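You operate a simulated robot arm through the tools that you are given. There is no shell and no other tool.

Carry out the task below with a simulated robot arm. There is one attempt and no reset: what you move stays moved.

## Task
Plug the test socket, run the drop test and vent the table.
Fine: plug home; draw to 80 kPa or more, valve to HOLD, pump off; it must show TIGHT; end at 0 kPa; frame stays locked.

The check looks at the end state, three seconds after you hand in, the way a careful person would. Anything else that was tipped, shoved, dropped, spilled or broken makes it a failure.

## Robot
A 7-joint arm with a three-finger gripper, fixed in place. Base frame: the origin is at the foot of the arm, x ahead of it, y to its left, z up; the work surface is at about z = 834. Units: mm, degrees, N and s.
Its first joint turns from -166.0 to 166.0 degrees. Payload 2.69 kg.
The TCP is the grasp point between the finger pads, 30 mm short of the fingertips. In the tool frame z runs along the fingers and y along their closing line. Largest opening 128 mm; the body of the gripper starts 117 mm behind the TCP.
Orientation is that of the tool frame in the base frame, as [roll, pitch, yaw] about the fixed x, y, z axes, in that order (R = Rz(yaw) Ry(pitch) Rx(roll)). With the fingers straight down and closing along the base's y, the tool's x points along the base's -x, its y along +y and its z along -z.

## Interface
- The arm moves only by the tool arm_command. Its argument "commands" is a list of rows, each a list of 6 numbers: the shift along the tool's x, y, z in units of 20 mm (1.0 is 20 mm), then the turn, a rotation vector about the tool's x, y, z in units of 4 degrees (1.0 is 4 degrees). In form: [[dx, dy, dz, ax, ay, az], ...]. A call has 1 to 20 rows; each row shifts and turns the commanded pose from where the row before left it, along the tool's axes as they then stand. "jaw" is the finger opening in mm, from 0 to 128, set as the call begins (left out, the last holds). A call with a number of a shift or a turn outside -1 to 1 is refused whole. Each row takes 0.2 s and may step no farther than 50 mm and 8.6 degrees from the row before; otherwise, or with a gripper value out of range, the whole call is refused. A pose out of reach is approached as far as the arm can. The call stops where the force on the tool passes 40 N (or 10 N more than at its start, if that is more) or the arm is blocked; 0.2 s more then pass. The fingers move at their own pace and stop on an object; they squeeze with about 20 N. The grip force told is the motor's: it shows also when the fingers shut on nothing. Time passes only in rows, and 0.2 s behind the last, so rows that do not move let the fingers close. The reply holds the time, the measured pose of the TCP, the force on the tool along the base axes, the opening and the grip force, in the units named above and with some noise, with the torque about the TCP (base axes, N m) and any sound that the robot's microphone picked up.
- Cameras (640 x 400 px; columns grow to the right, rows downward): "scene" is fixed at [219.1, -650.2, 1354.3]; the picture's right is [0.83, -0.56, 0.00], its down [-0.34, -0.51, -0.79] and it looks along [0.44, 0.66, -0.61] (base axes); focal length 305 px, centre (320, 200). "wrist" rides on the gripper at [58, 54, -131] in the tool frame; the picture's right is [-0.68, 0.74, 0.00], its down [-0.62, -0.57, -0.55] and it looks along [-0.40, -0.37, 0.84] (tool axes); focal length 234 px, centre (320, 200). There is no depth. A picture from a camera that has moved, and an enlarged one, comes with that camera's place and axes in the base frame and with its lens.
- camera(camera): a new picture of that camera. The clock stands still meanwhile.
- move_column(by): slides the trunk up (or, below 0, down) by that many mm; the arm rides with it, the base frame stays. It gives what a move gives, with no picture.
- inspect(camera, box): a new picture of the part [left, top, right, bottom] of that camera's present view, enlarged. The clock stands still meanwhile.
- sign_off(): hands the job in; it is judged then, once.

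Nothing tells you positions but the pictures and the camera data. Unless the task says otherwise, let go and move clear before handing in.

The tools are called after ">>>" as name(argument=value, ...) on one line, values as JSON. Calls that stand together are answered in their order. arm_command: Moves the arm, as the interface text tells. Its arguments: {"type":"object","properties":{"commands":{"type":"array"},"jaw":{"type":"number"}},"required":["commands"]} The other tools are called the same way: move_column (by) slides the trunk up or down; camera (camera) takes a picture; inspect (camera, box) takes an enlarged picture of a part of a camera's view; sign_off () hands the job in.

At the start:

```text
clock: 0.0
tool_pos: [694.4, -73.8, 1093.0]
ee_rot: [-179.9, 0.0, -180.0]
force: [-0.4, 0.1, -0.6]
ft_torque: [-0.02, -0.02, 0.02]
grip_width: 128.2
grasp_force: 0.1
trunk travel left (down, up): [-150.0, 200.0]
```

scene: 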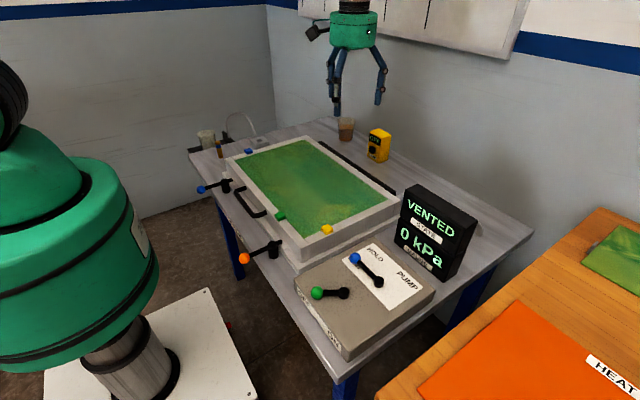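
wrist: 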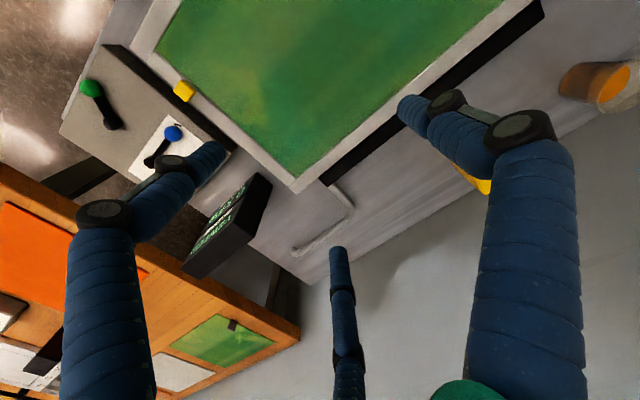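

I see a vacuum exposure table with a frame, a control box with two levers, a display showing VENTED 0 kPa, and some items on the far side. I'll take enlarged pictures to find the plug, the test socket and the lever labels.

>>> inspect(camera="scene", box=[270, 230, 470, 360])

>>> inspect(camera="scene", box=[180, 110, 340, 210])

>>> inspect(camera="scene", box=[380, 170, 500, 290])

>>> inspect(camera="scene", box=[320, 100, 420, 180])

>>> inspect(camera="scene", box=[190, 170, 350, 280])

>>> inspect(camera="wrist", box=[50, 50, 300, 290])

```text
3.08 times, centred on (370, 295) of scene
camera zoom: at [219.1, -650.2, 1354.3], right [0.83, -0.56, 0.0], down [-0.34, -0.51, -0.79], along [0.44, 0.66, -0.61], focal length 937 px, centre (166, -92)
```

zoom: 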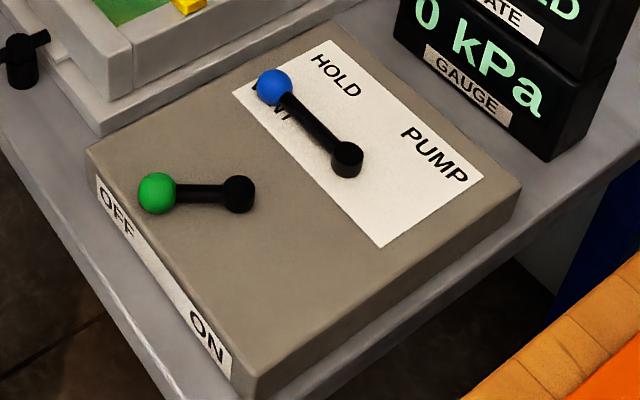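

```text
4.00 times, centred on (260, 160) of scene
camera zoom: at [219.1, -650.2, 1354.3], right [0.83, -0.56, 0.0], down [-0.34, -0.51, -0.79], along [0.44, 0.66, -0.61], focal length 1219 px, centre (560, 360)
```

zoom: 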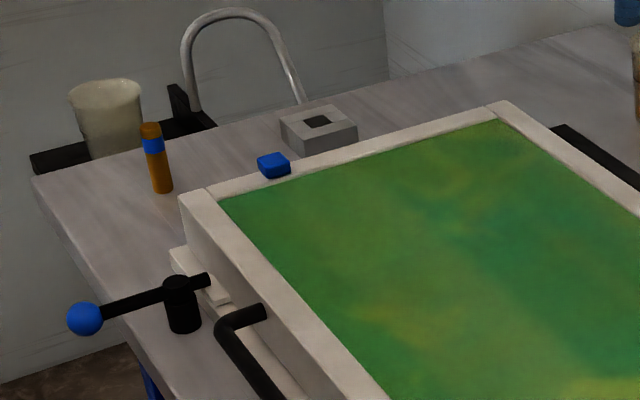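

```text
3.33 times, centred on (440, 230) of scene
camera zoom: at [219.1, -650.2, 1354.3], right [0.83, -0.56, 0.0], down [-0.34, -0.51, -0.79], along [0.44, 0.66, -0.61], focal length 1016 px, centre (-80, 100)
```

zoom: 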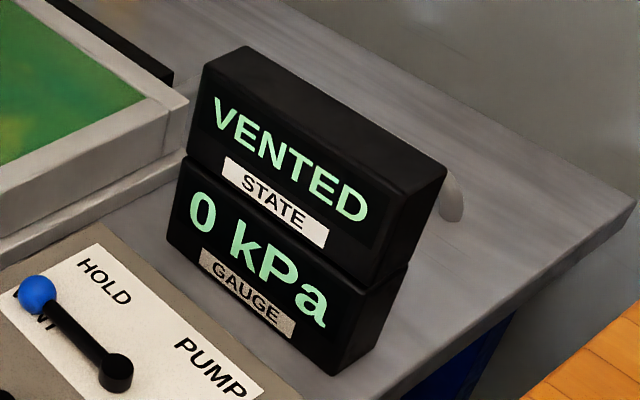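

```text
5.00 times, centred on (370, 140) of scene
camera zoom: at [219.1, -650.2, 1354.3], right [0.83, -0.56, 0.0], down [-0.34, -0.51, -0.79], along [0.44, 0.66, -0.61], focal length 1523 px, centre (70, 500)
```

zoom: 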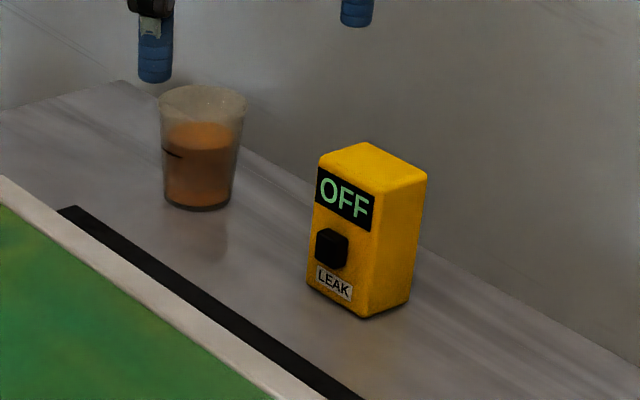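

```text
3.64 times, centred on (270, 225) of scene
camera zoom: at [219.1, -650.2, 1354.3], right [0.83, -0.56, 0.0], down [-0.34, -0.51, -0.79], along [0.44, 0.66, -0.61], focal length 1108 px, centre (502, 109)
```

zoom: 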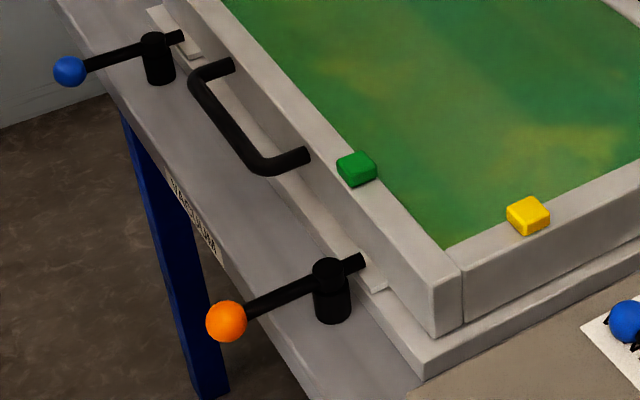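

```text
1.67 times, centred on (175, 170) of wrist
camera zoom: at [635.5, -21.2, 1224.9], right [0.68, 0.74, 0.0], down [0.62, -0.57, 0.55], along [0.4, -0.37, -0.84], focal length 390 px, centre (562, 250)
```

zoom: 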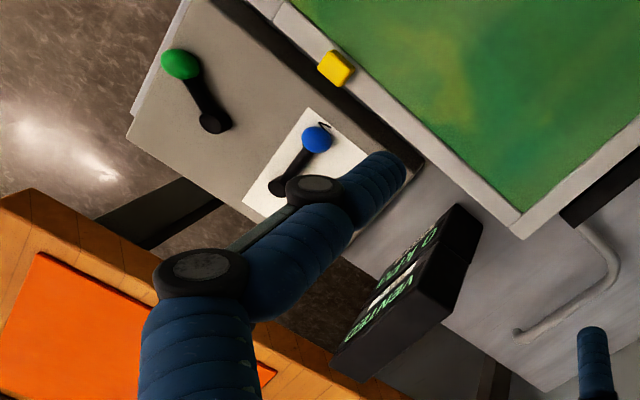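

The control box has a blue-knob valve at VENT and a green-knob pump switch at OFF. An amber pin with a blue band stands near (446, 298), and a grey block with a hole is near (587, 290). I'll move the wrist camera over there for a closer look.

>>> arm_command(commands=[[0.6, 0.9, 0, 0, 0, 0], [0.6, 0.9, 0, 0, 0, 0], [0.6, 0.9, 0, 0, 0, 0], [0.6, 0.9, 0, 0, 0, 0], [0.6, 0.9, 0, 0, 0, 0], [0.6, 0.9, 0, 0, 0, 0], [0.6, 0.9, 0, 0, 0, 0], [0.6, 0.9, 0, 0, 0, 0], [0.6, 0.9, 0, 0, 0, 0], [0.6, 0.9, 0, 0, 0, 0], [0.6, 0.9, 0, 0, 0, 0], [0.6, 0.9, 0, 0, 0, 0], [0.6, 0.9, 0, 0, 0, 0], [0.6, 0.9, 0, 0, 0, 0], [0.6, 0.9, 0, 0, 0, 0], [0.6, 0.9, 0, 0, 0, 0], [0.6, 0.9, 0, 0, 0, 0]])

>>> camera(camera="wrist")

>>> camera(camera="scene")

```text
clock: 3.6
tool_pos: [488.0, 232.3, 1093.2]
ee_rot: [180.0, 0.0, -179.9]
force: [1.4, -0.8, 0.1]
ft_torque: [0.02, 0.03, 0.02]
grip_width: 128.0
grasp_force: 0.0
trunk travel left (down, up): [-150.0, 200.0]
```

```text
taken
camera wrist: at [430.4, 285.5, 1224.2], right [0.68, 0.74, 0.0], down [0.62, -0.57, 0.55], along [0.4, -0.37, -0.84], focal length 234 px, centre (320, 200)
```

wrist: 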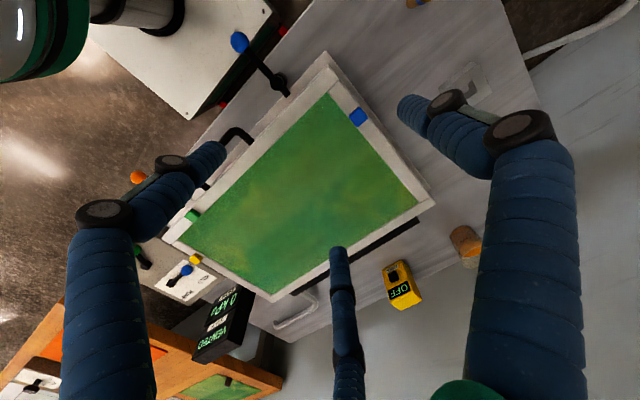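

```text
taken
```

scene: 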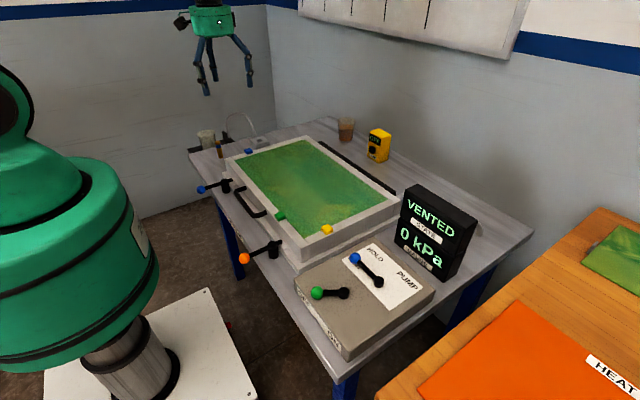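

The pin and block are just outside or hidden in this wrist view. I'll shift the hand so the camera looks straight at that area.

>>> arm_command(commands=[[0.5, 0.9, 0, 0, 0, 0], [0.5, 0.9, 0, 0, 0, 0], [0.5, 0.9, 0, 0, 0, 0], [0.5, 0.9, 0, 0, 0, 0], [0.5, 0.9, 0, 0, 0, 0], [0.5, 0.9, 0, 0, 0, 0], [0.5, 0.9, 0, 0, 0, 0], [0.5, 0.9, 0, 0, 0, 0], [0.5, 0.9, 0, 0, 0, 0]])

>>> camera(camera="wrist")

```text
clock: 5.6
tool_pos: [399.0, 394.5, 1092.9]
ee_rot: [180.0, 0.0, -179.9]
force: [0.2, -1.4, -0.8]
ft_torque: [0.0, 0.03, 0.02]
grip_width: 128.2
grasp_force: 0.1
trunk travel left (down, up): [-150.0, 200.0]
```

```text
taken
camera wrist: at [341.2, 447.1, 1223.7], right [0.68, 0.74, 0.0], down [0.62, -0.57, 0.55], along [0.4, -0.37, -0.84], focal length 234 px, centre (320, 200)
```

wrist: 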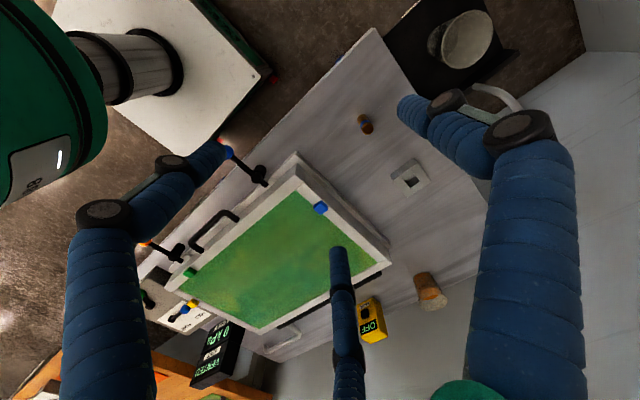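

>>> inspect(camera="wrist", box=[300, 80, 500, 220])

>>> inspect(camera="wrist", box=[380, 0, 520, 100])

>>> inspect(camera="wrist", box=[130, 120, 290, 240])

>>> inspect(camera="scene", box=[210, 100, 280, 170])

```text
2.86 times, centred on (400, 150) of wrist
camera zoom: at [341.2, 447.1, 1223.7], right [0.68, 0.74, 0.0], down [0.62, -0.57, 0.55], along [0.4, -0.37, -0.84], focal length 669 px, centre (91, 343)
```

zoom: 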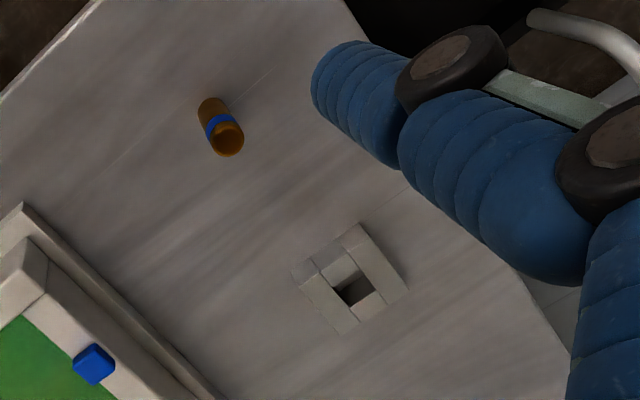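

```text
4.00 times, centred on (450, 50) of wrist
camera zoom: at [341.2, 447.1, 1223.7], right [0.68, 0.74, 0.0], down [0.62, -0.57, 0.55], along [0.4, -0.37, -0.84], focal length 937 px, centre (-200, 800)
```

zoom: 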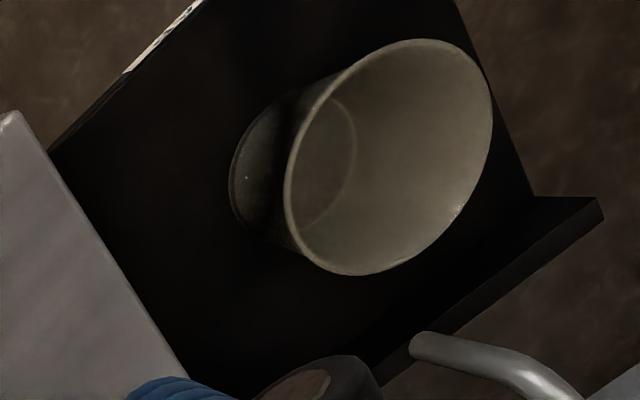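

```text
3.33 times, centred on (210, 180) of wrist
camera zoom: at [341.2, 447.1, 1223.7], right [0.68, 0.74, 0.0], down [0.62, -0.57, 0.55], along [0.4, -0.37, -0.84], focal length 781 px, centre (687, 267)
```

zoom: 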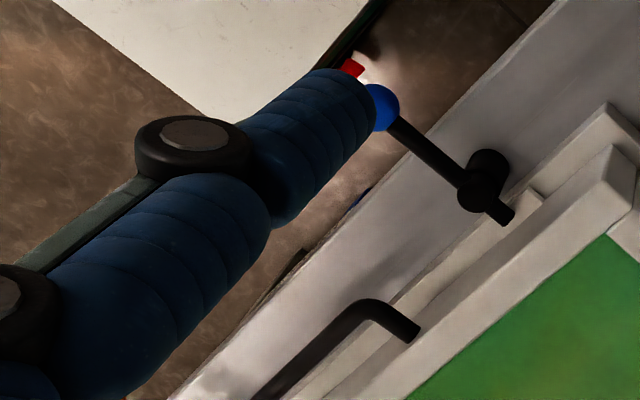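

```text
5.71 times, centred on (245, 135) of scene
camera zoom: at [219.1, -650.2, 1354.3], right [0.83, -0.56, 0.0], down [-0.34, -0.51, -0.79], along [0.44, 0.66, -0.61], focal length 1741 px, centre (749, 571)
```

zoom: 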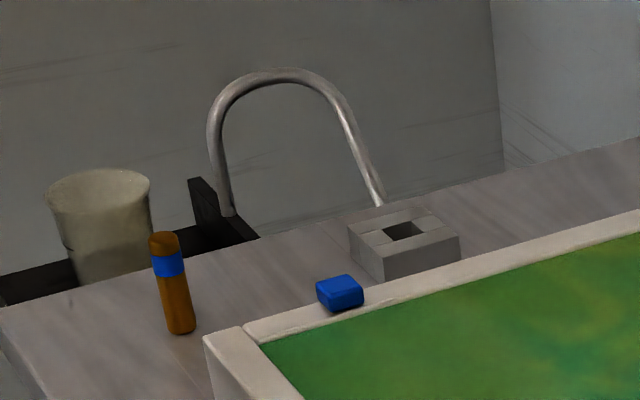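

Comparing the wrist and scene views puts the table surface near z≈762, with the pin top at about (477, 430, 831) and the block's hole at about (643, 432, 781). I'll move above the pin and look closer.

>>> arm_command(commands=[[-0.78, 0.355, 0.7, 0, 0, 0], [-0.78, 0.355, 0.7, 0, 0, 0], [-0.78, 0.355, 0.7, 0, 0, 0], [-0.78, 0.355, 0.7, 0, 0, 0], [-0.78, 0.355, 0.7, 0, 0, 0]])

>>> camera(camera="wrist")

>>> camera(camera="scene")

```text
clock: 6.8
tool_pos: [477.9, 429.4, 1023.6]
ee_rot: [179.9, 0.0, 180.0]
force: [0.4, -1.1, 0.6]
ft_torque: [-0.01, -0.04, 0.0]
grip_width: 127.8
grasp_force: 0.1
trunk travel left (down, up): [-150.0, 200.0]
```

```text
taken
camera wrist: at [419.9, 482.5, 1154.6], right [0.68, 0.74, 0.0], down [0.62, -0.57, 0.55], along [0.4, -0.37, -0.84], focal length 234 px, centre (320, 200)
```

wrist: 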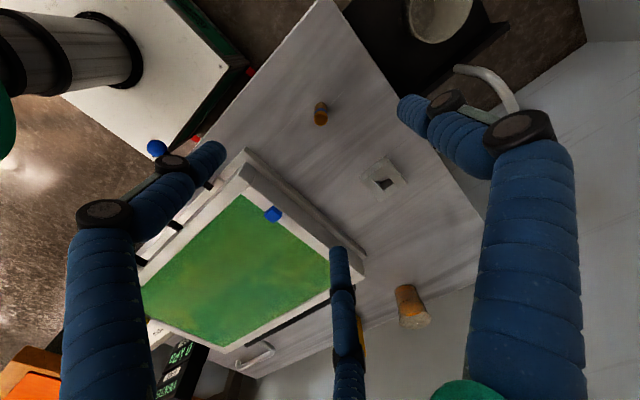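

```text
taken
```

scene: 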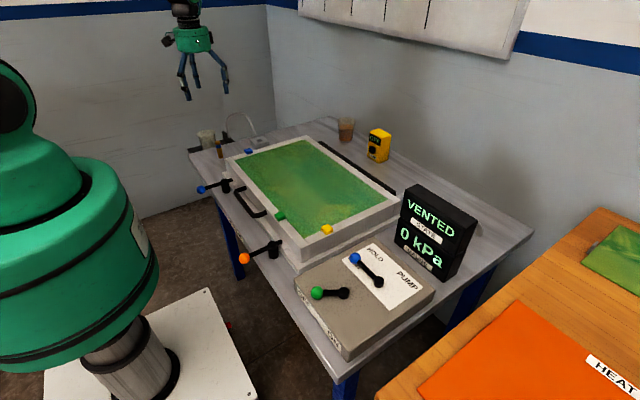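

>>> inspect(camera="wrist", box=[280, 80, 440, 220])

>>> inspect(camera="wrist", box=[400, 0, 560, 120])

>>> inspect(camera="scene", box=[150, 0, 250, 110])

```text
2.86 times, centred on (360, 150) of wrist
camera zoom: at [419.9, 482.5, 1154.6], right [0.68, 0.74, 0.0], down [0.62, -0.57, 0.55], along [0.4, -0.37, -0.84], focal length 669 px, centre (206, 343)
```

zoom: 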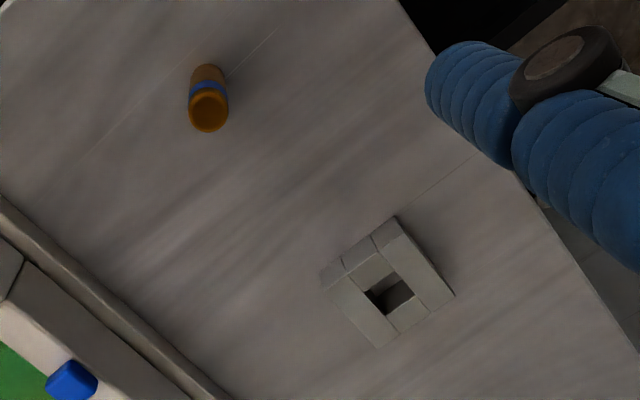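

```text
3.33 times, centred on (480, 60) of wrist
camera zoom: at [419.9, 482.5, 1154.6], right [0.68, 0.74, 0.0], down [0.62, -0.57, 0.55], along [0.4, -0.37, -0.84], focal length 781 px, centre (-213, 667)
```

zoom: 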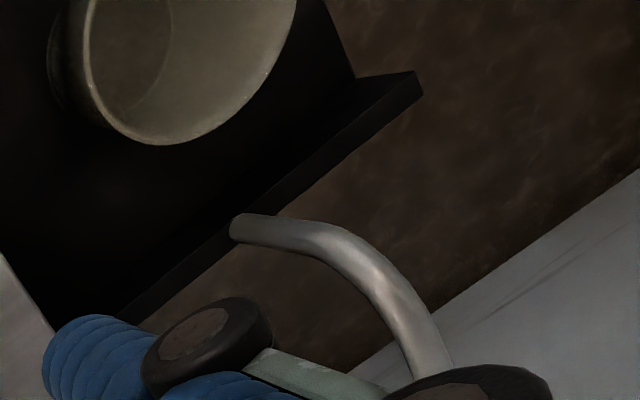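

```text
3.64 times, centred on (200, 55) of scene
camera zoom: at [219.1, -650.2, 1354.3], right [0.83, -0.56, 0.0], down [-0.34, -0.51, -0.79], along [0.44, 0.66, -0.61], focal length 1108 px, centre (756, 727)
```

zoom: 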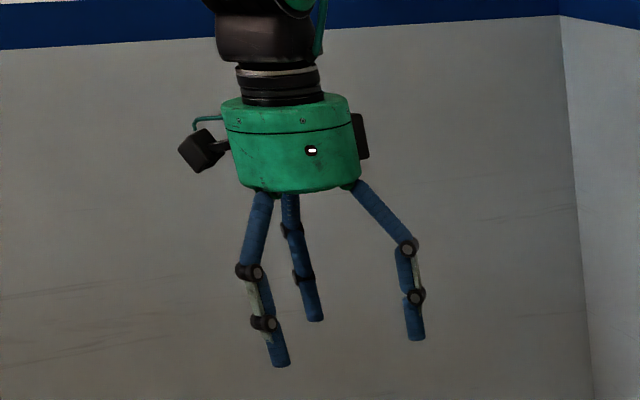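

The pin is directly under the hand at about (479, 429). Before picking it up I'll look at the socket from above to measure it.

>>> arm_command(commands=[[-0.92, 0.015, 0.35, 0, 0, 0], [-0.92, 0.015, 0.35, 0, 0, 0], [-0.92, 0.015, 0.35, 0, 0, 0], [-0.92, 0.015, 0.35, 0, 0, 0], [-0.92, 0.015, 0.35, 0, 0, 0], [-0.92, 0.015, 0.35, 0, 0, 0], [-0.92, 0.015, 0.35, 0, 0, 0], [-0.92, 0.015, 0.35, 0, 0, 0], [-0.92, 0.015, 0.35, 0, 0, 0]])

>>> camera(camera="wrist")

>>> inspect(camera="wrist", box=[240, 40, 440, 180])

```text
clock: 8.8
tool_pos: [643.5, 431.8, 959.8]
ee_rot: [-180.0, -0.1, -179.9]
force: [-0.5, -1.5, -0.3]
ft_torque: [0.0, -0.04, 0.03]
grip_width: 128.2
grasp_force: 0.1
trunk travel left (down, up): [-150.0, 200.0]
```

```text
taken
camera wrist: at [584.9, 484.4, 1091.2], right [0.68, 0.74, 0.0], down [0.62, -0.56, 0.55], along [0.4, -0.37, -0.84], focal length 234 px, centre (320, 200)
```

wrist: 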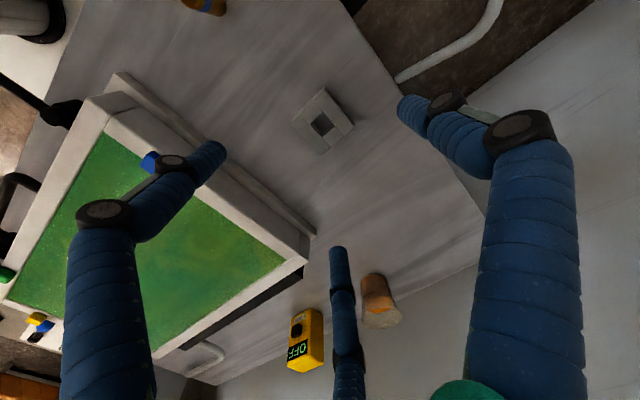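

```text
2.86 times, centred on (340, 110) of wrist
camera zoom: at [584.9, 484.4, 1091.2], right [0.68, 0.74, 0.0], down [0.62, -0.56, 0.55], along [0.4, -0.37, -0.84], focal length 669 px, centre (263, 457)
```

zoom: 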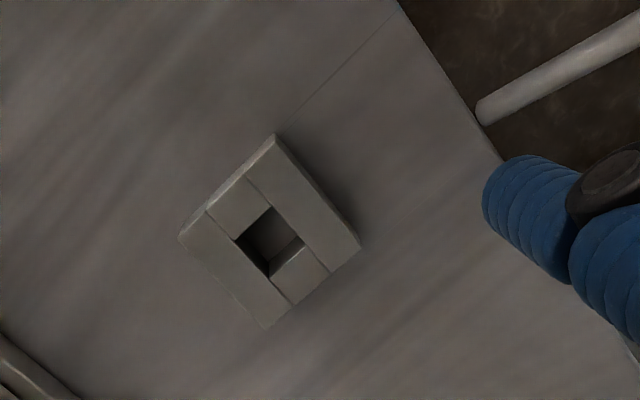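

The socket hole is about 23 mm square and the pin about 18 mm across, so there is a couple of mm clearance. I'll go back above the pin, lower, with the jaws partly closed.

>>> arm_command(commands=[[0.914, -0.015, 0.333, 0, 0, 0], [0.914, -0.015, 0.333, 0, 0, 0], [0.914, -0.015, 0.333, 0, 0, 0], [0.914, -0.015, 0.333, 0, 0, 0], [0.914, -0.015, 0.333, 0, 0, 0], [0.914, -0.015, 0.333, 0, 0, 0], [0.914, -0.015, 0.333, 0, 0, 0], [0.914, -0.015, 0.333, 0, 0, 0], [0.914, -0.015, 0.333, 0, 0, 0]], jaw=70)

>>> camera(camera="wrist")

>>> inspect(camera="scene", box=[180, 60, 280, 170])

```text
clock: 10.8
tool_pos: [477.4, 428.8, 902.3]
ee_rot: [180.0, -0.1, -180.0]
force: [-0.2, 0.5, 0.1]
ft_torque: [-0.01, 0.01, -0.05]
grip_width: 69.9
grasp_force: 0.1
trunk travel left (down, up): [-150.0, 200.0]
```

```text
taken
camera wrist: at [420.0, 481.6, 1033.2], right [0.68, 0.74, 0.0], down [0.62, -0.57, 0.55], along [0.4, -0.37, -0.84], focal length 234 px, centre (320, 200)
```

wrist: 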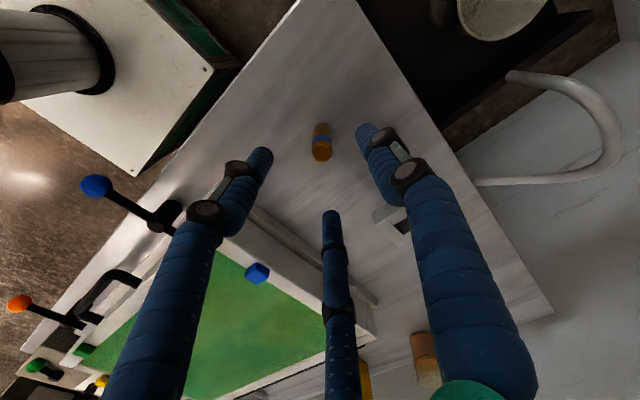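

```text
3.64 times, centred on (230, 115) of scene
camera zoom: at [219.1, -650.2, 1354.3], right [0.83, -0.56, 0.0], down [-0.34, -0.51, -0.79], along [0.44, 0.66, -0.61], focal length 1108 px, centre (647, 509)
```

zoom: 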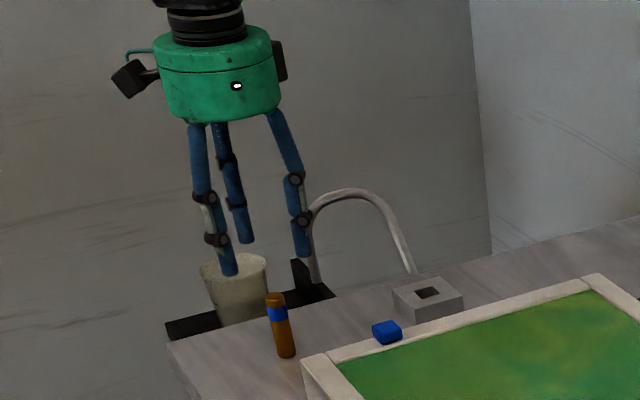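

The pin stays lined up under the hand as I get closer. I'll descend to gripping height with the jaws open.

>>> arm_command(commands=[[-0.09, -0.03, 0.8, 0, 0, 0], [0, 0, 0.8, 0, 0, 0], [0, 0, 0.8, 0, 0, 0], [0, 0, 0.8, 0, 0, 0], [0, 0, 0.8, 0, 0, 0]])

>>> camera(camera="wrist")

>>> inspect(camera="scene", box=[190, 100, 280, 170])

```text
clock: 12.0
tool_pos: [480.8, 429.5, 821.4]
ee_rot: [-180.0, 0.0, 180.0]
force: [0.1, -0.9, 0.6]
ft_torque: [0.02, 0.0, 0.01]
grip_width: 70.0
grasp_force: 0.0
trunk travel left (down, up): [-150.0, 200.0]
```

```text
taken
camera wrist: at [421.0, 482.5, 952.6], right [0.68, 0.74, 0.0], down [0.62, -0.57, 0.55], along [0.4, -0.37, -0.84], focal length 234 px, centre (320, 200)
```

wrist: 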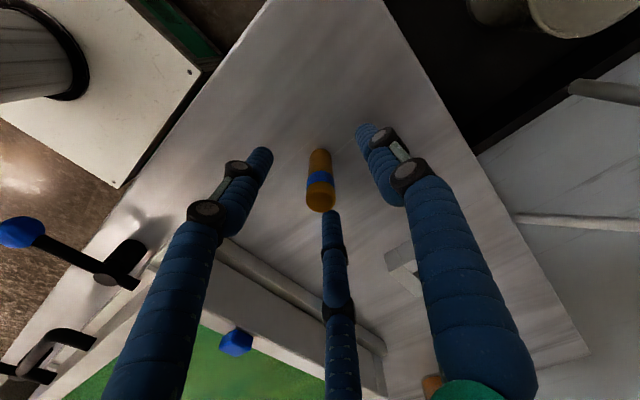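

```text
5.71 times, centred on (235, 135) of scene
camera zoom: at [219.1, -650.2, 1354.3], right [0.83, -0.56, 0.0], down [-0.34, -0.51, -0.79], along [0.44, 0.66, -0.61], focal length 1741 px, centre (806, 571)
```

zoom: 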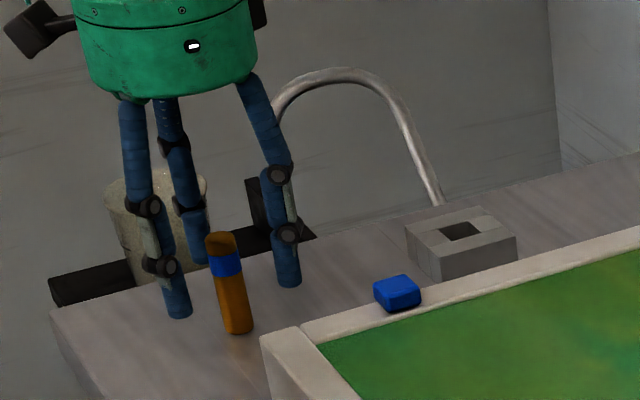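

The pin top is centred at the TCP with the fingers around it. Closing the jaws now.

>>> arm_command(commands=[[0, 0, 0, 0, 0, 0], [0, 0, 0, 0, 0, 0], [0, 0, 0, 0, 0, 0], [0, 0, 0, 0, 0, 0]], jaw=5)

>>> camera(camera="wrist")

>>> inspect(camera="scene", box=[190, 100, 280, 170])

```text
clock: 13.0
tool_pos: [480.1, 430.8, 823.2]
ee_rot: [180.0, 0.0, -180.0]
force: [0.6, -0.3, -0.6]
ft_torque: [-0.03, 0.02, 0.0]
grip_width: 18.7
grasp_force: 20.0
trunk travel left (down, up): [-150.0, 200.0]
```

```text
taken
camera wrist: at [420.8, 482.3, 952.7], right [0.68, 0.74, 0.0], down [0.62, -0.56, 0.55], along [0.4, -0.37, -0.84], focal length 234 px, centre (320, 200)
```

wrist: 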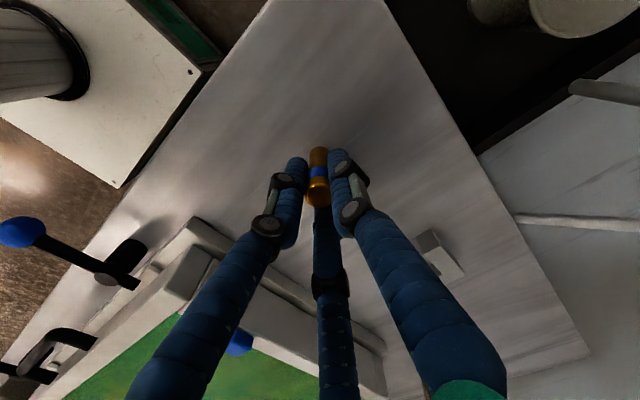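

```text
5.71 times, centred on (235, 135) of scene
camera zoom: at [219.1, -650.2, 1354.3], right [0.83, -0.56, 0.0], down [-0.34, -0.51, -0.79], along [0.44, 0.66, -0.61], focal length 1741 px, centre (806, 571)
```

zoom: 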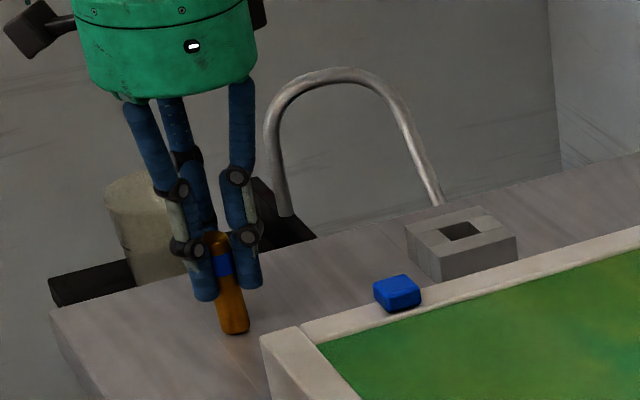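

The pin is gripped (18.7 mm, 20 N). I'll lift it straight up.

>>> arm_command(commands=[[0, 0, -0.5, 0, 0, 0], [0, 0, -0.7, 0, 0, 0], [0, 0, -0.7, 0, 0, 0], [0, 0, -0.7, 0, 0, 0], [0, 0, -0.7, 0, 0, 0], [0, 0, 0, 0, 0, 0]])

>>> inspect(camera="scene", box=[190, 80, 290, 170])

```text
clock: 14.4
tool_pos: [480.3, 427.8, 887.1]
ee_rot: [-180.0, 0.0, 179.9]
force: [-0.4, -1.0, -1.5]
ft_torque: [0.0, -0.01, 0.02]
grip_width: 18.7
grasp_force: 20.2
trunk travel left (down, up): [-150.0, 200.0]
```

```text
4.44 times, centred on (240, 125) of scene
camera zoom: at [219.1, -650.2, 1354.3], right [0.83, -0.56, 0.0], down [-0.34, -0.51, -0.79], along [0.44, 0.66, -0.61], focal length 1354 px, centre (676, 533)
```

zoom: 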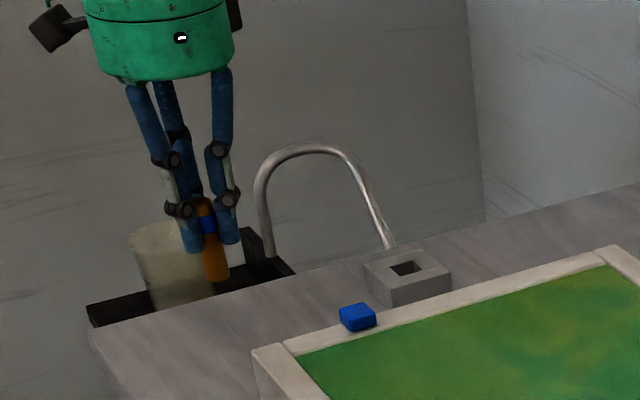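

The pin came up cleanly. I'll carry it over the socket and check alignment.

>>> arm_command(commands=[[-0.92, 0.015, 0, 0, 0, 0], [-0.92, 0.015, 0, 0, 0, 0], [-0.92, 0.015, 0, 0, 0, 0], [-0.92, 0.015, 0, 0, 0, 0], [-0.92, 0.015, 0, 0, 0, 0], [-0.92, 0.015, 0, 0, 0, 0], [-0.92, 0.015, 0, 0, 0, 0], [-0.92, 0.015, 0, 0, 0, 0], [-0.92, 0.015, 0, 0, 0, 0], [0, 0, 0, 0, 0, 0], [0, 0, 0, 0, 0, 0]])

>>> camera(camera="wrist")

>>> inspect(camera="wrist", box=[260, 90, 380, 210])

>>> inspect(camera="scene", box=[230, 100, 290, 160])

```text
clock: 16.8
tool_pos: [644.0, 431.2, 886.5]
ee_rot: [180.0, 0.1, -179.9]
force: [0.0, -0.6, -1.5]
ft_torque: [-0.02, 0.0, -0.01]
grip_width: 18.7
grasp_force: 19.7
trunk travel left (down, up): [-150.0, 200.0]
```

```text
taken
camera wrist: at [586.6, 484.1, 1018.1], right [0.68, 0.74, 0.0], down [0.62, -0.56, 0.55], along [0.4, -0.37, -0.84], focal length 234 px, centre (320, 200)
```

wrist: 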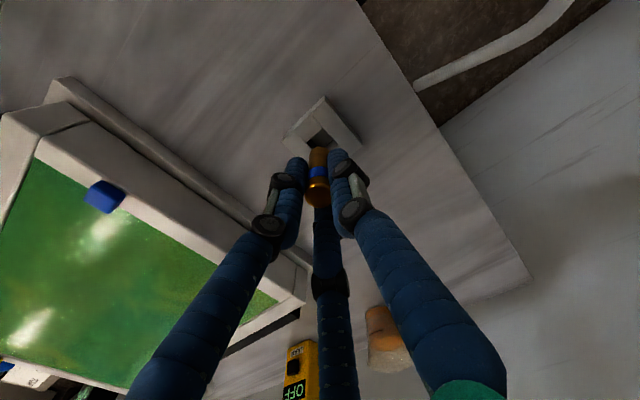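

```text
3.33 times, centred on (320, 150) of wrist
camera zoom: at [586.6, 484.1, 1018.1], right [0.68, 0.74, 0.0], down [0.62, -0.56, 0.55], along [0.4, -0.37, -0.84], focal length 781 px, centre (320, 367)
```

zoom: 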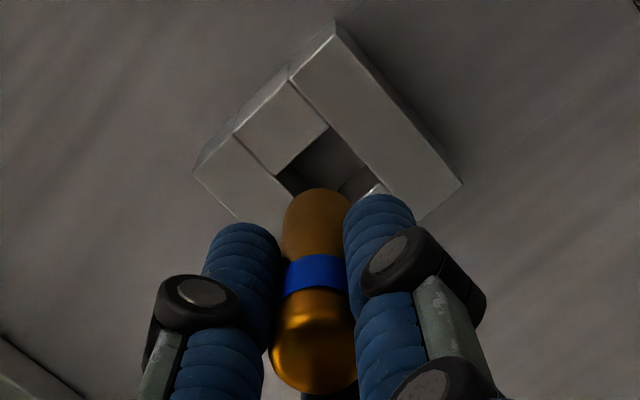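

```text
6.67 times, centred on (260, 130) of scene
camera zoom: at [219.1, -650.2, 1354.3], right [0.83, -0.56, 0.0], down [-0.34, -0.51, -0.79], along [0.44, 0.66, -0.61], focal length 2031 px, centre (720, 667)
```

zoom: 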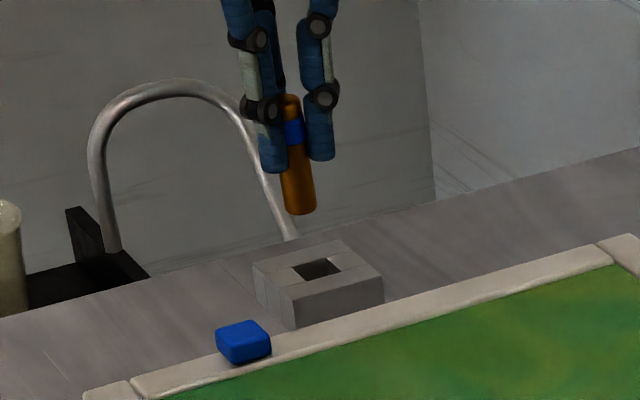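

The pin is about 4 mm short of the hole in x and slightly off in y. I'll correct that and lower until the pin is just above the socket, then re-check.

>>> arm_command(commands=[[-0.105, -0.04, 0.2, 0, 0, 0], [-0.105, -0.045, 0.4, 0, 0, 0], [0, 0, 0.5, 0, 0, 0], [0, 0, 0.4, 0, 0, 0], [0, 0, 0, 0, 0, 0], [0, 0, 0, 0, 0, 0]])

>>> inspect(camera="wrist", box=[260, 100, 380, 220])

>>> inspect(camera="scene", box=[245, 115, 285, 155])

```text
clock: 18.2
tool_pos: [649.2, 430.8, 857.3]
ee_rot: [180.0, 0.1, -180.0]
force: [0.2, 0.1, -2.1]
ft_torque: [0.0, 0.0, 0.0]
grip_width: 18.5
grasp_force: 19.7
trunk travel left (down, up): [-150.0, 200.0]
```

```text
3.33 times, centred on (320, 160) of wrist
camera zoom: at [590.9, 482.9, 988.4], right [0.68, 0.74, 0.0], down [0.62, -0.56, 0.55], along [0.4, -0.37, -0.84], focal length 781 px, centre (320, 333)
```

zoom: 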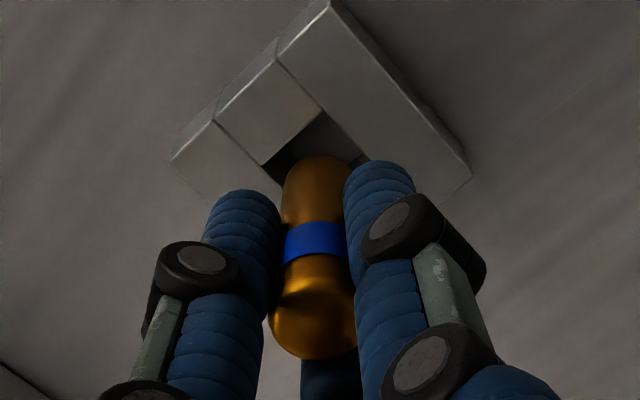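

```text
10.00 times, centred on (265, 135) of scene
camera zoom: at [219.1, -650.2, 1354.3], right [0.83, -0.56, 0.0], down [-0.34, -0.51, -0.79], along [0.44, 0.66, -0.61], focal length 3046 px, centre (870, 850)
```

zoom: 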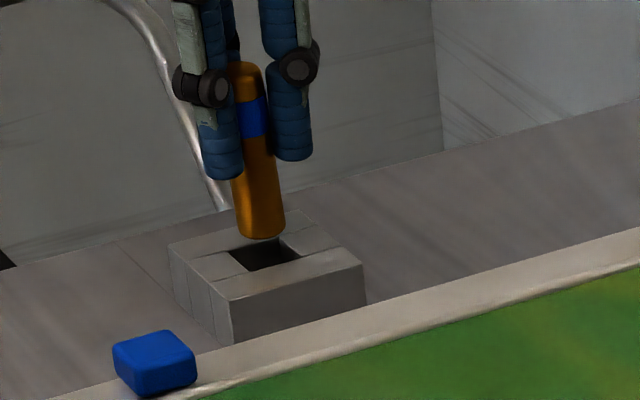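

Both views now agree that the pin sits centred over the hole, about 13 mm above it. I'll lower it in slowly.

>>> arm_command(commands=[[0, 0, 0.25, 0, 0, 0], [0, 0, 0.25, 0, 0, 0], [0, 0, 0.25, 0, 0, 0], [0, 0, 0.25, 0, 0, 0], [0, 0, 0, 0, 0, 0]])

>>> inspect(camera="scene", box=[245, 115, 285, 155])

>>> inspect(camera="wrist", box=[260, 100, 380, 220])

```text
clock: 19.4
tool_pos: [650.1, 430.3, 837.0]
ee_rot: [180.0, 0.1, -180.0]
force: [0.8, -0.1, -1.2]
ft_torque: [0.03, 0.03, 0.0]
grip_width: 18.6
grasp_force: 20.1
trunk travel left (down, up): [-150.0, 200.0]
```

```text
10.00 times, centred on (265, 135) of scene
camera zoom: at [219.1, -650.2, 1354.3], right [0.83, -0.56, 0.0], down [-0.34, -0.51, -0.79], along [0.44, 0.66, -0.61], focal length 3046 px, centre (870, 850)
```

zoom: 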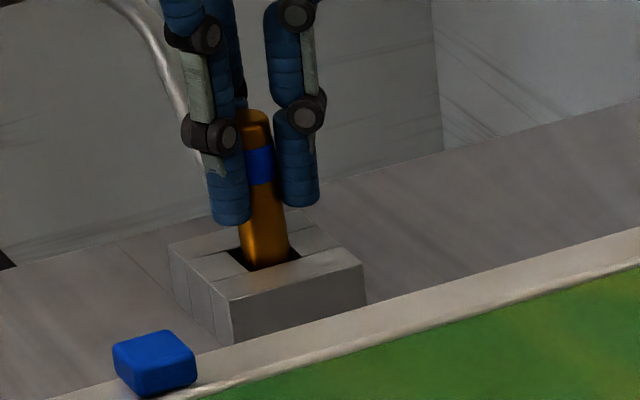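

```text
3.33 times, centred on (320, 160) of wrist
camera zoom: at [591.7, 483.3, 968.1], right [0.68, 0.74, 0.0], down [0.62, -0.56, 0.55], along [0.4, -0.37, -0.84], focal length 781 px, centre (320, 333)
```

zoom: 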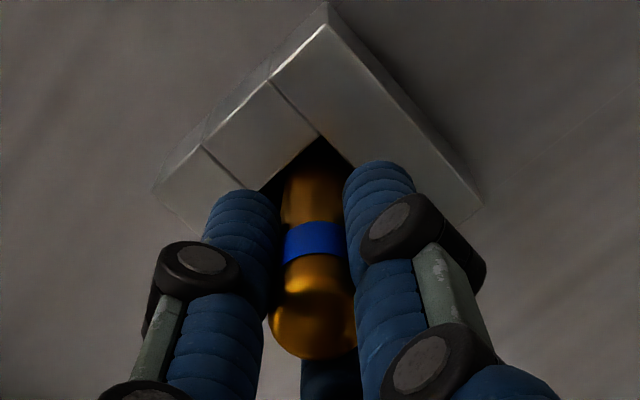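

The pin has entered the hole without any contact force. I'll keep lowering in small steps.

>>> arm_command(commands=[[0, 0, 0.2, 0, 0, 0], [0, 0, 0.2, 0, 0, 0], [0, 0, 0.15, 0, 0, 0], [0, 0, 0.1, 0, 0, 0], [0, 0, 0, 0, 0, 0]])

>>> inspect(camera="scene", box=[245, 115, 285, 155])

```text
clock: 20.6
tool_pos: [650.2, 431.5, 823.8]
ee_rot: [-179.9, 0.1, 180.0]
force: [-0.3, 0.3, -1.7]
ft_torque: [-0.04, 0.02, -0.02]
grip_width: 18.4
grasp_force: 20.5
trunk travel left (down, up): [-150.0, 200.0]
```

```text
10.00 times, centred on (265, 135) of scene
camera zoom: at [219.1, -650.2, 1354.3], right [0.83, -0.56, 0.0], down [-0.34, -0.51, -0.79], along [0.44, 0.66, -0.61], focal length 3046 px, centre (870, 850)
```

zoom: 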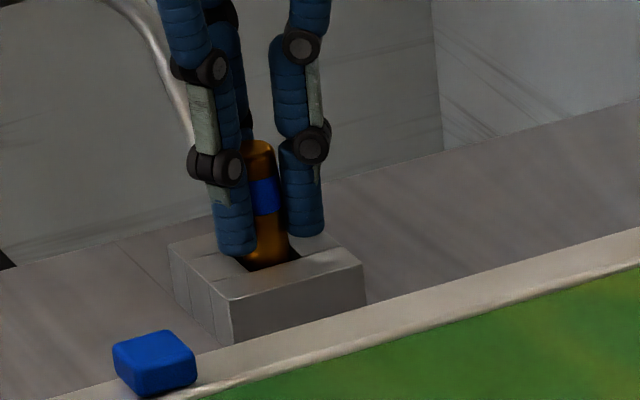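

Still no contact and nearly at table level. I'll go on a few millimetres, watching for the pin to bottom out.

>>> arm_command(commands=[[0, 0, 0.07, 0, 0, 0], [0, 0, 0.07, 0, 0, 0], [0, 0, 0.07, 0, 0, 0], [0, 0, 0, 0, 0, 0]])

```text
clock: 21.6
tool_pos: [651.3, 430.2, 819.8]
ee_rot: [179.9, 0.1, -180.0]
force: [1.1, -4.0, 16.5]
ft_torque: [-0.12, -0.02, 0.04]
grip_width: 18.4
grasp_force: 19.4
trunk travel left (down, up): [-150.0, 200.0]
```

The force rose to about 16 N, so the pin has bottomed at table level. I'll check how it looks.

>>> inspect(camera="scene", box=[245, 115, 285, 155])

>>> inspect(camera="wrist", box=[260, 100, 380, 220])

>>> inspect(camera="scene", box=[380, 170, 500, 290])

```text
10.00 times, centred on (265, 135) of scene
camera zoom: at [219.1, -650.2, 1354.3], right [0.83, -0.56, 0.0], down [-0.34, -0.51, -0.79], along [0.44, 0.66, -0.61], focal length 3046 px, centre (870, 850)
```

zoom: 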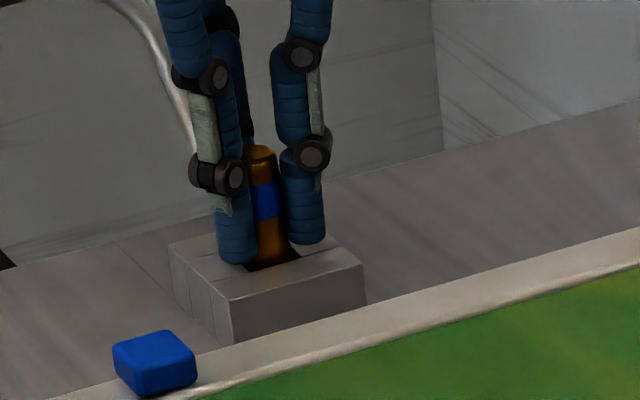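

```text
3.33 times, centred on (320, 160) of wrist
camera zoom: at [592.0, 483.1, 951.2], right [0.68, 0.74, 0.0], down [0.62, -0.57, 0.55], along [0.41, -0.37, -0.84], focal length 781 px, centre (320, 333)
```

zoom: 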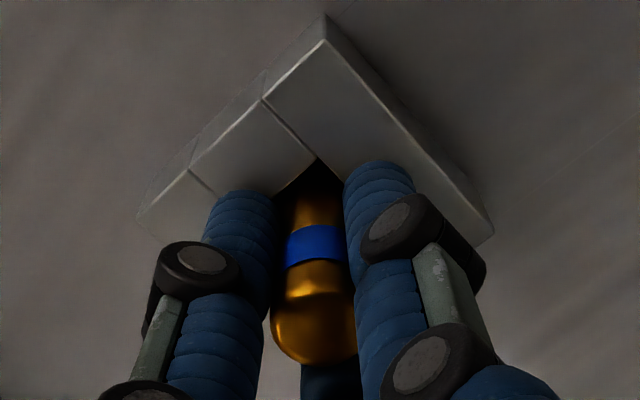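

```text
3.33 times, centred on (440, 230) of scene
camera zoom: at [219.1, -650.2, 1354.3], right [0.83, -0.56, 0.0], down [-0.34, -0.51, -0.79], along [0.44, 0.66, -0.61], focal length 1016 px, centre (-80, 100)
```

zoom: 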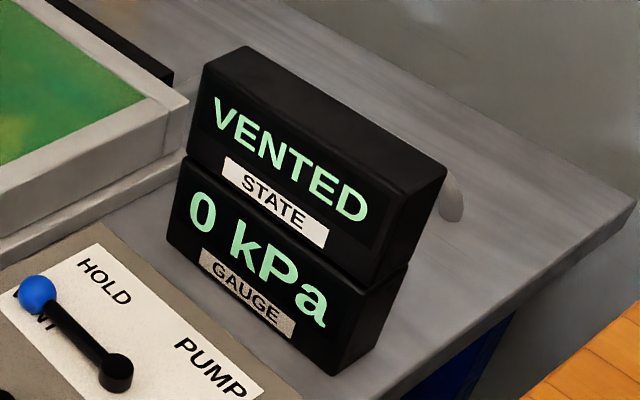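

The pin looks fully down with the band just above the block. I'll release it and rise clear.

>>> arm_command(commands=[[0, 0, -0.05, 0, 0, 0], [0, 0, 0, 0, 0, 0], [0, 0, 0, 0, 0, 0]], jaw=50)

>>> arm_command(commands=[[0, 0, -0.5, 0, 0, 0], [0, 0, -0.8, 0, 0, 0], [0, 0, -0.8, 0, 0, 0], [0, 0, -0.8, 0, 0, 0], [0, 0, -0.8, 0, 0, 0], [0, 0, 0, 0, 0, 0]])

>>> inspect(camera="scene", box=[245, 115, 285, 155])

>>> inspect(camera="wrist", box=[260, 80, 380, 200])

```text
clock: 22.4
tool_pos: [650.1, 430.6, 819.6]
ee_rot: [-179.9, 0.1, 180.0]
force: [-0.3, -0.7, -0.6]
ft_torque: [-0.01, -0.01, 0.01]
grip_width: 50.1
grasp_force: 0.2
trunk travel left (down, up): [-150.0, 200.0]
```

```text
clock: 23.8
tool_pos: [649.1, 429.9, 894.2]
ee_rot: [180.0, 0.0, -179.9]
force: [-0.1, 0.1, 0.3]
ft_torque: [-0.03, -0.03, -0.01]
grip_width: 50.1
grasp_force: 0.0
trunk travel left (down, up): [-150.0, 200.0]
```

```text
10.00 times, centred on (265, 135) of scene
camera zoom: at [219.1, -650.2, 1354.3], right [0.83, -0.56, 0.0], down [-0.34, -0.51, -0.79], along [0.44, 0.66, -0.61], focal length 3046 px, centre (870, 850)
```

zoom: 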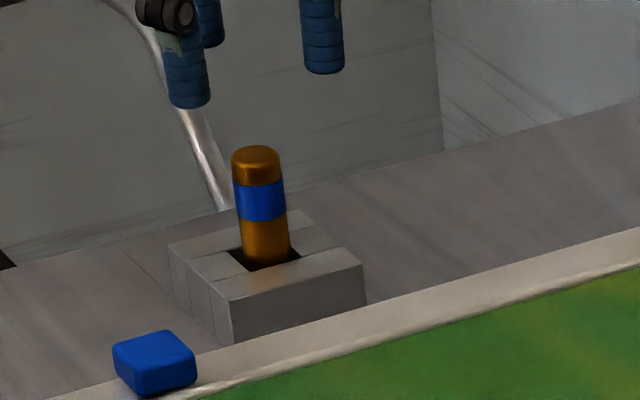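

```text
3.33 times, centred on (320, 140) of wrist
camera zoom: at [591.6, 482.7, 1025.5], right [0.68, 0.74, 0.0], down [0.62, -0.56, 0.55], along [0.4, -0.37, -0.84], focal length 781 px, centre (320, 400)
```

zoom: 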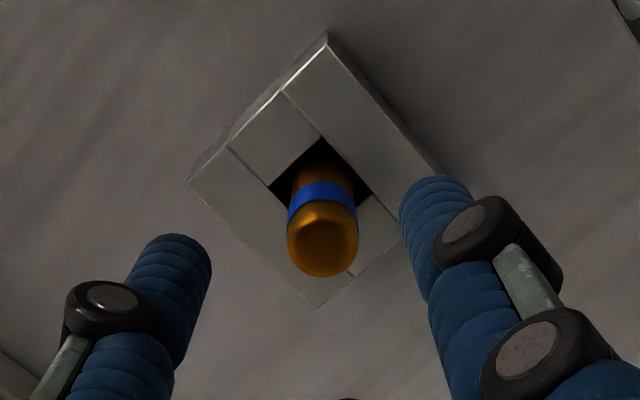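

The pin stands in the socket. To make sure it is truly home, I'll close the fingers and press gently on its top.

>>> arm_command(commands=[[0, 0, 0, 0, 0, 0], [0, 0, 0.5, 0, 0, 0], [0, 0, 0.5, 0, 0, 0], [0, 0, 0.3, 0, 0, 0], [0, 0, 0, 0, 0, 0]], jaw=0)

>>> arm_command(commands=[[0, 0, 0.1, 0, 0, 0], [0, 0, 0.1, 0, 0, 0], [0, 0, 0.1, 0, 0, 0], [0, 0, 0.1, 0, 0, 0], [0, 0, 0.1, 0, 0, 0], [0, 0, 0.1, 0, 0, 0]])

>>> inspect(camera="scene", box=[245, 115, 285, 155])

```text
clock: 25.0
tool_pos: [650.2, 429.1, 867.4]
ee_rot: [-179.9, 0.0, 179.9]
force: [0.4, 0.6, 0.7]
ft_torque: [-0.02, 0.0, -0.01]
grip_width: 2.3
grasp_force: 20.2
trunk travel left (down, up): [-150.0, 200.0]
```

```text
clock: 26.4
tool_pos: [650.8, 430.2, 857.4]
ee_rot: [179.9, 0.1, 180.0]
force: [-0.5, -1.2, 2.3]
ft_torque: [0.0, 0.02, 0.03]
grip_width: 2.3
grasp_force: 19.7
trunk travel left (down, up): [-150.0, 200.0]
```

```text
10.00 times, centred on (265, 135) of scene
camera zoom: at [219.1, -650.2, 1354.3], right [0.83, -0.56, 0.0], down [-0.34, -0.51, -0.79], along [0.44, 0.66, -0.61], focal length 3046 px, centre (870, 850)
```

zoom: 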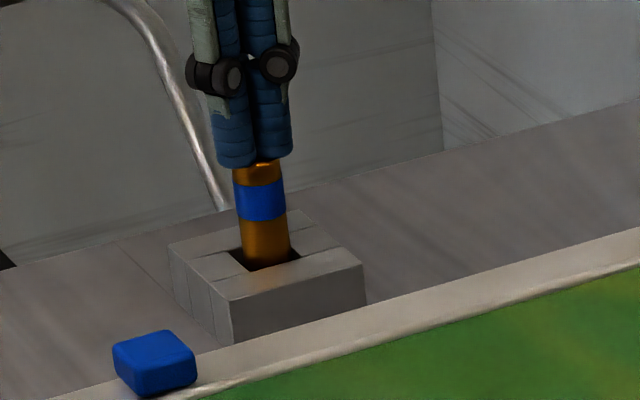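

The fingertips are just touching the pin top. I'll press a few millimetres more.

>>> arm_command(commands=[[0, 0, 0.05, 0, 0, 0], [0, 0, 0.05, 0, 0, 0], [0, 0, 0.05, 0, 0, 0]])

>>> inspect(camera="scene", box=[245, 115, 285, 155])

```text
clock: 27.2
tool_pos: [651.0, 430.4, 856.6]
ee_rot: [179.9, 0.2, 180.0]
force: [-4.1, -1.9, 29.0]
ft_torque: [-0.07, 0.11, 0.01]
grip_width: 5.8
grasp_force: 20.1
trunk travel left (down, up): [-150.0, 200.0]
```

```text
10.00 times, centred on (265, 135) of scene
camera zoom: at [219.1, -650.2, 1354.3], right [0.83, -0.56, 0.0], down [-0.34, -0.51, -0.79], along [0.44, 0.66, -0.61], focal length 3046 px, centre (870, 850)
```

zoom: 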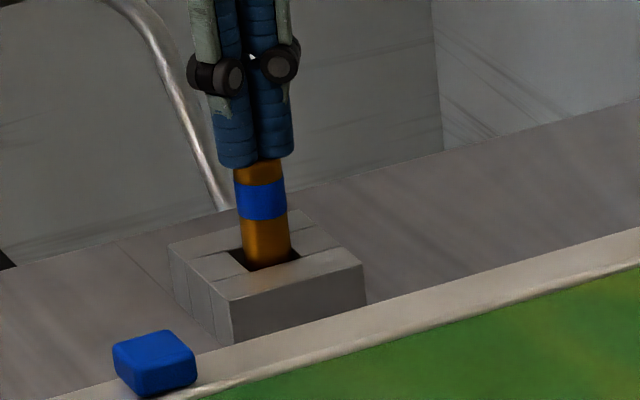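

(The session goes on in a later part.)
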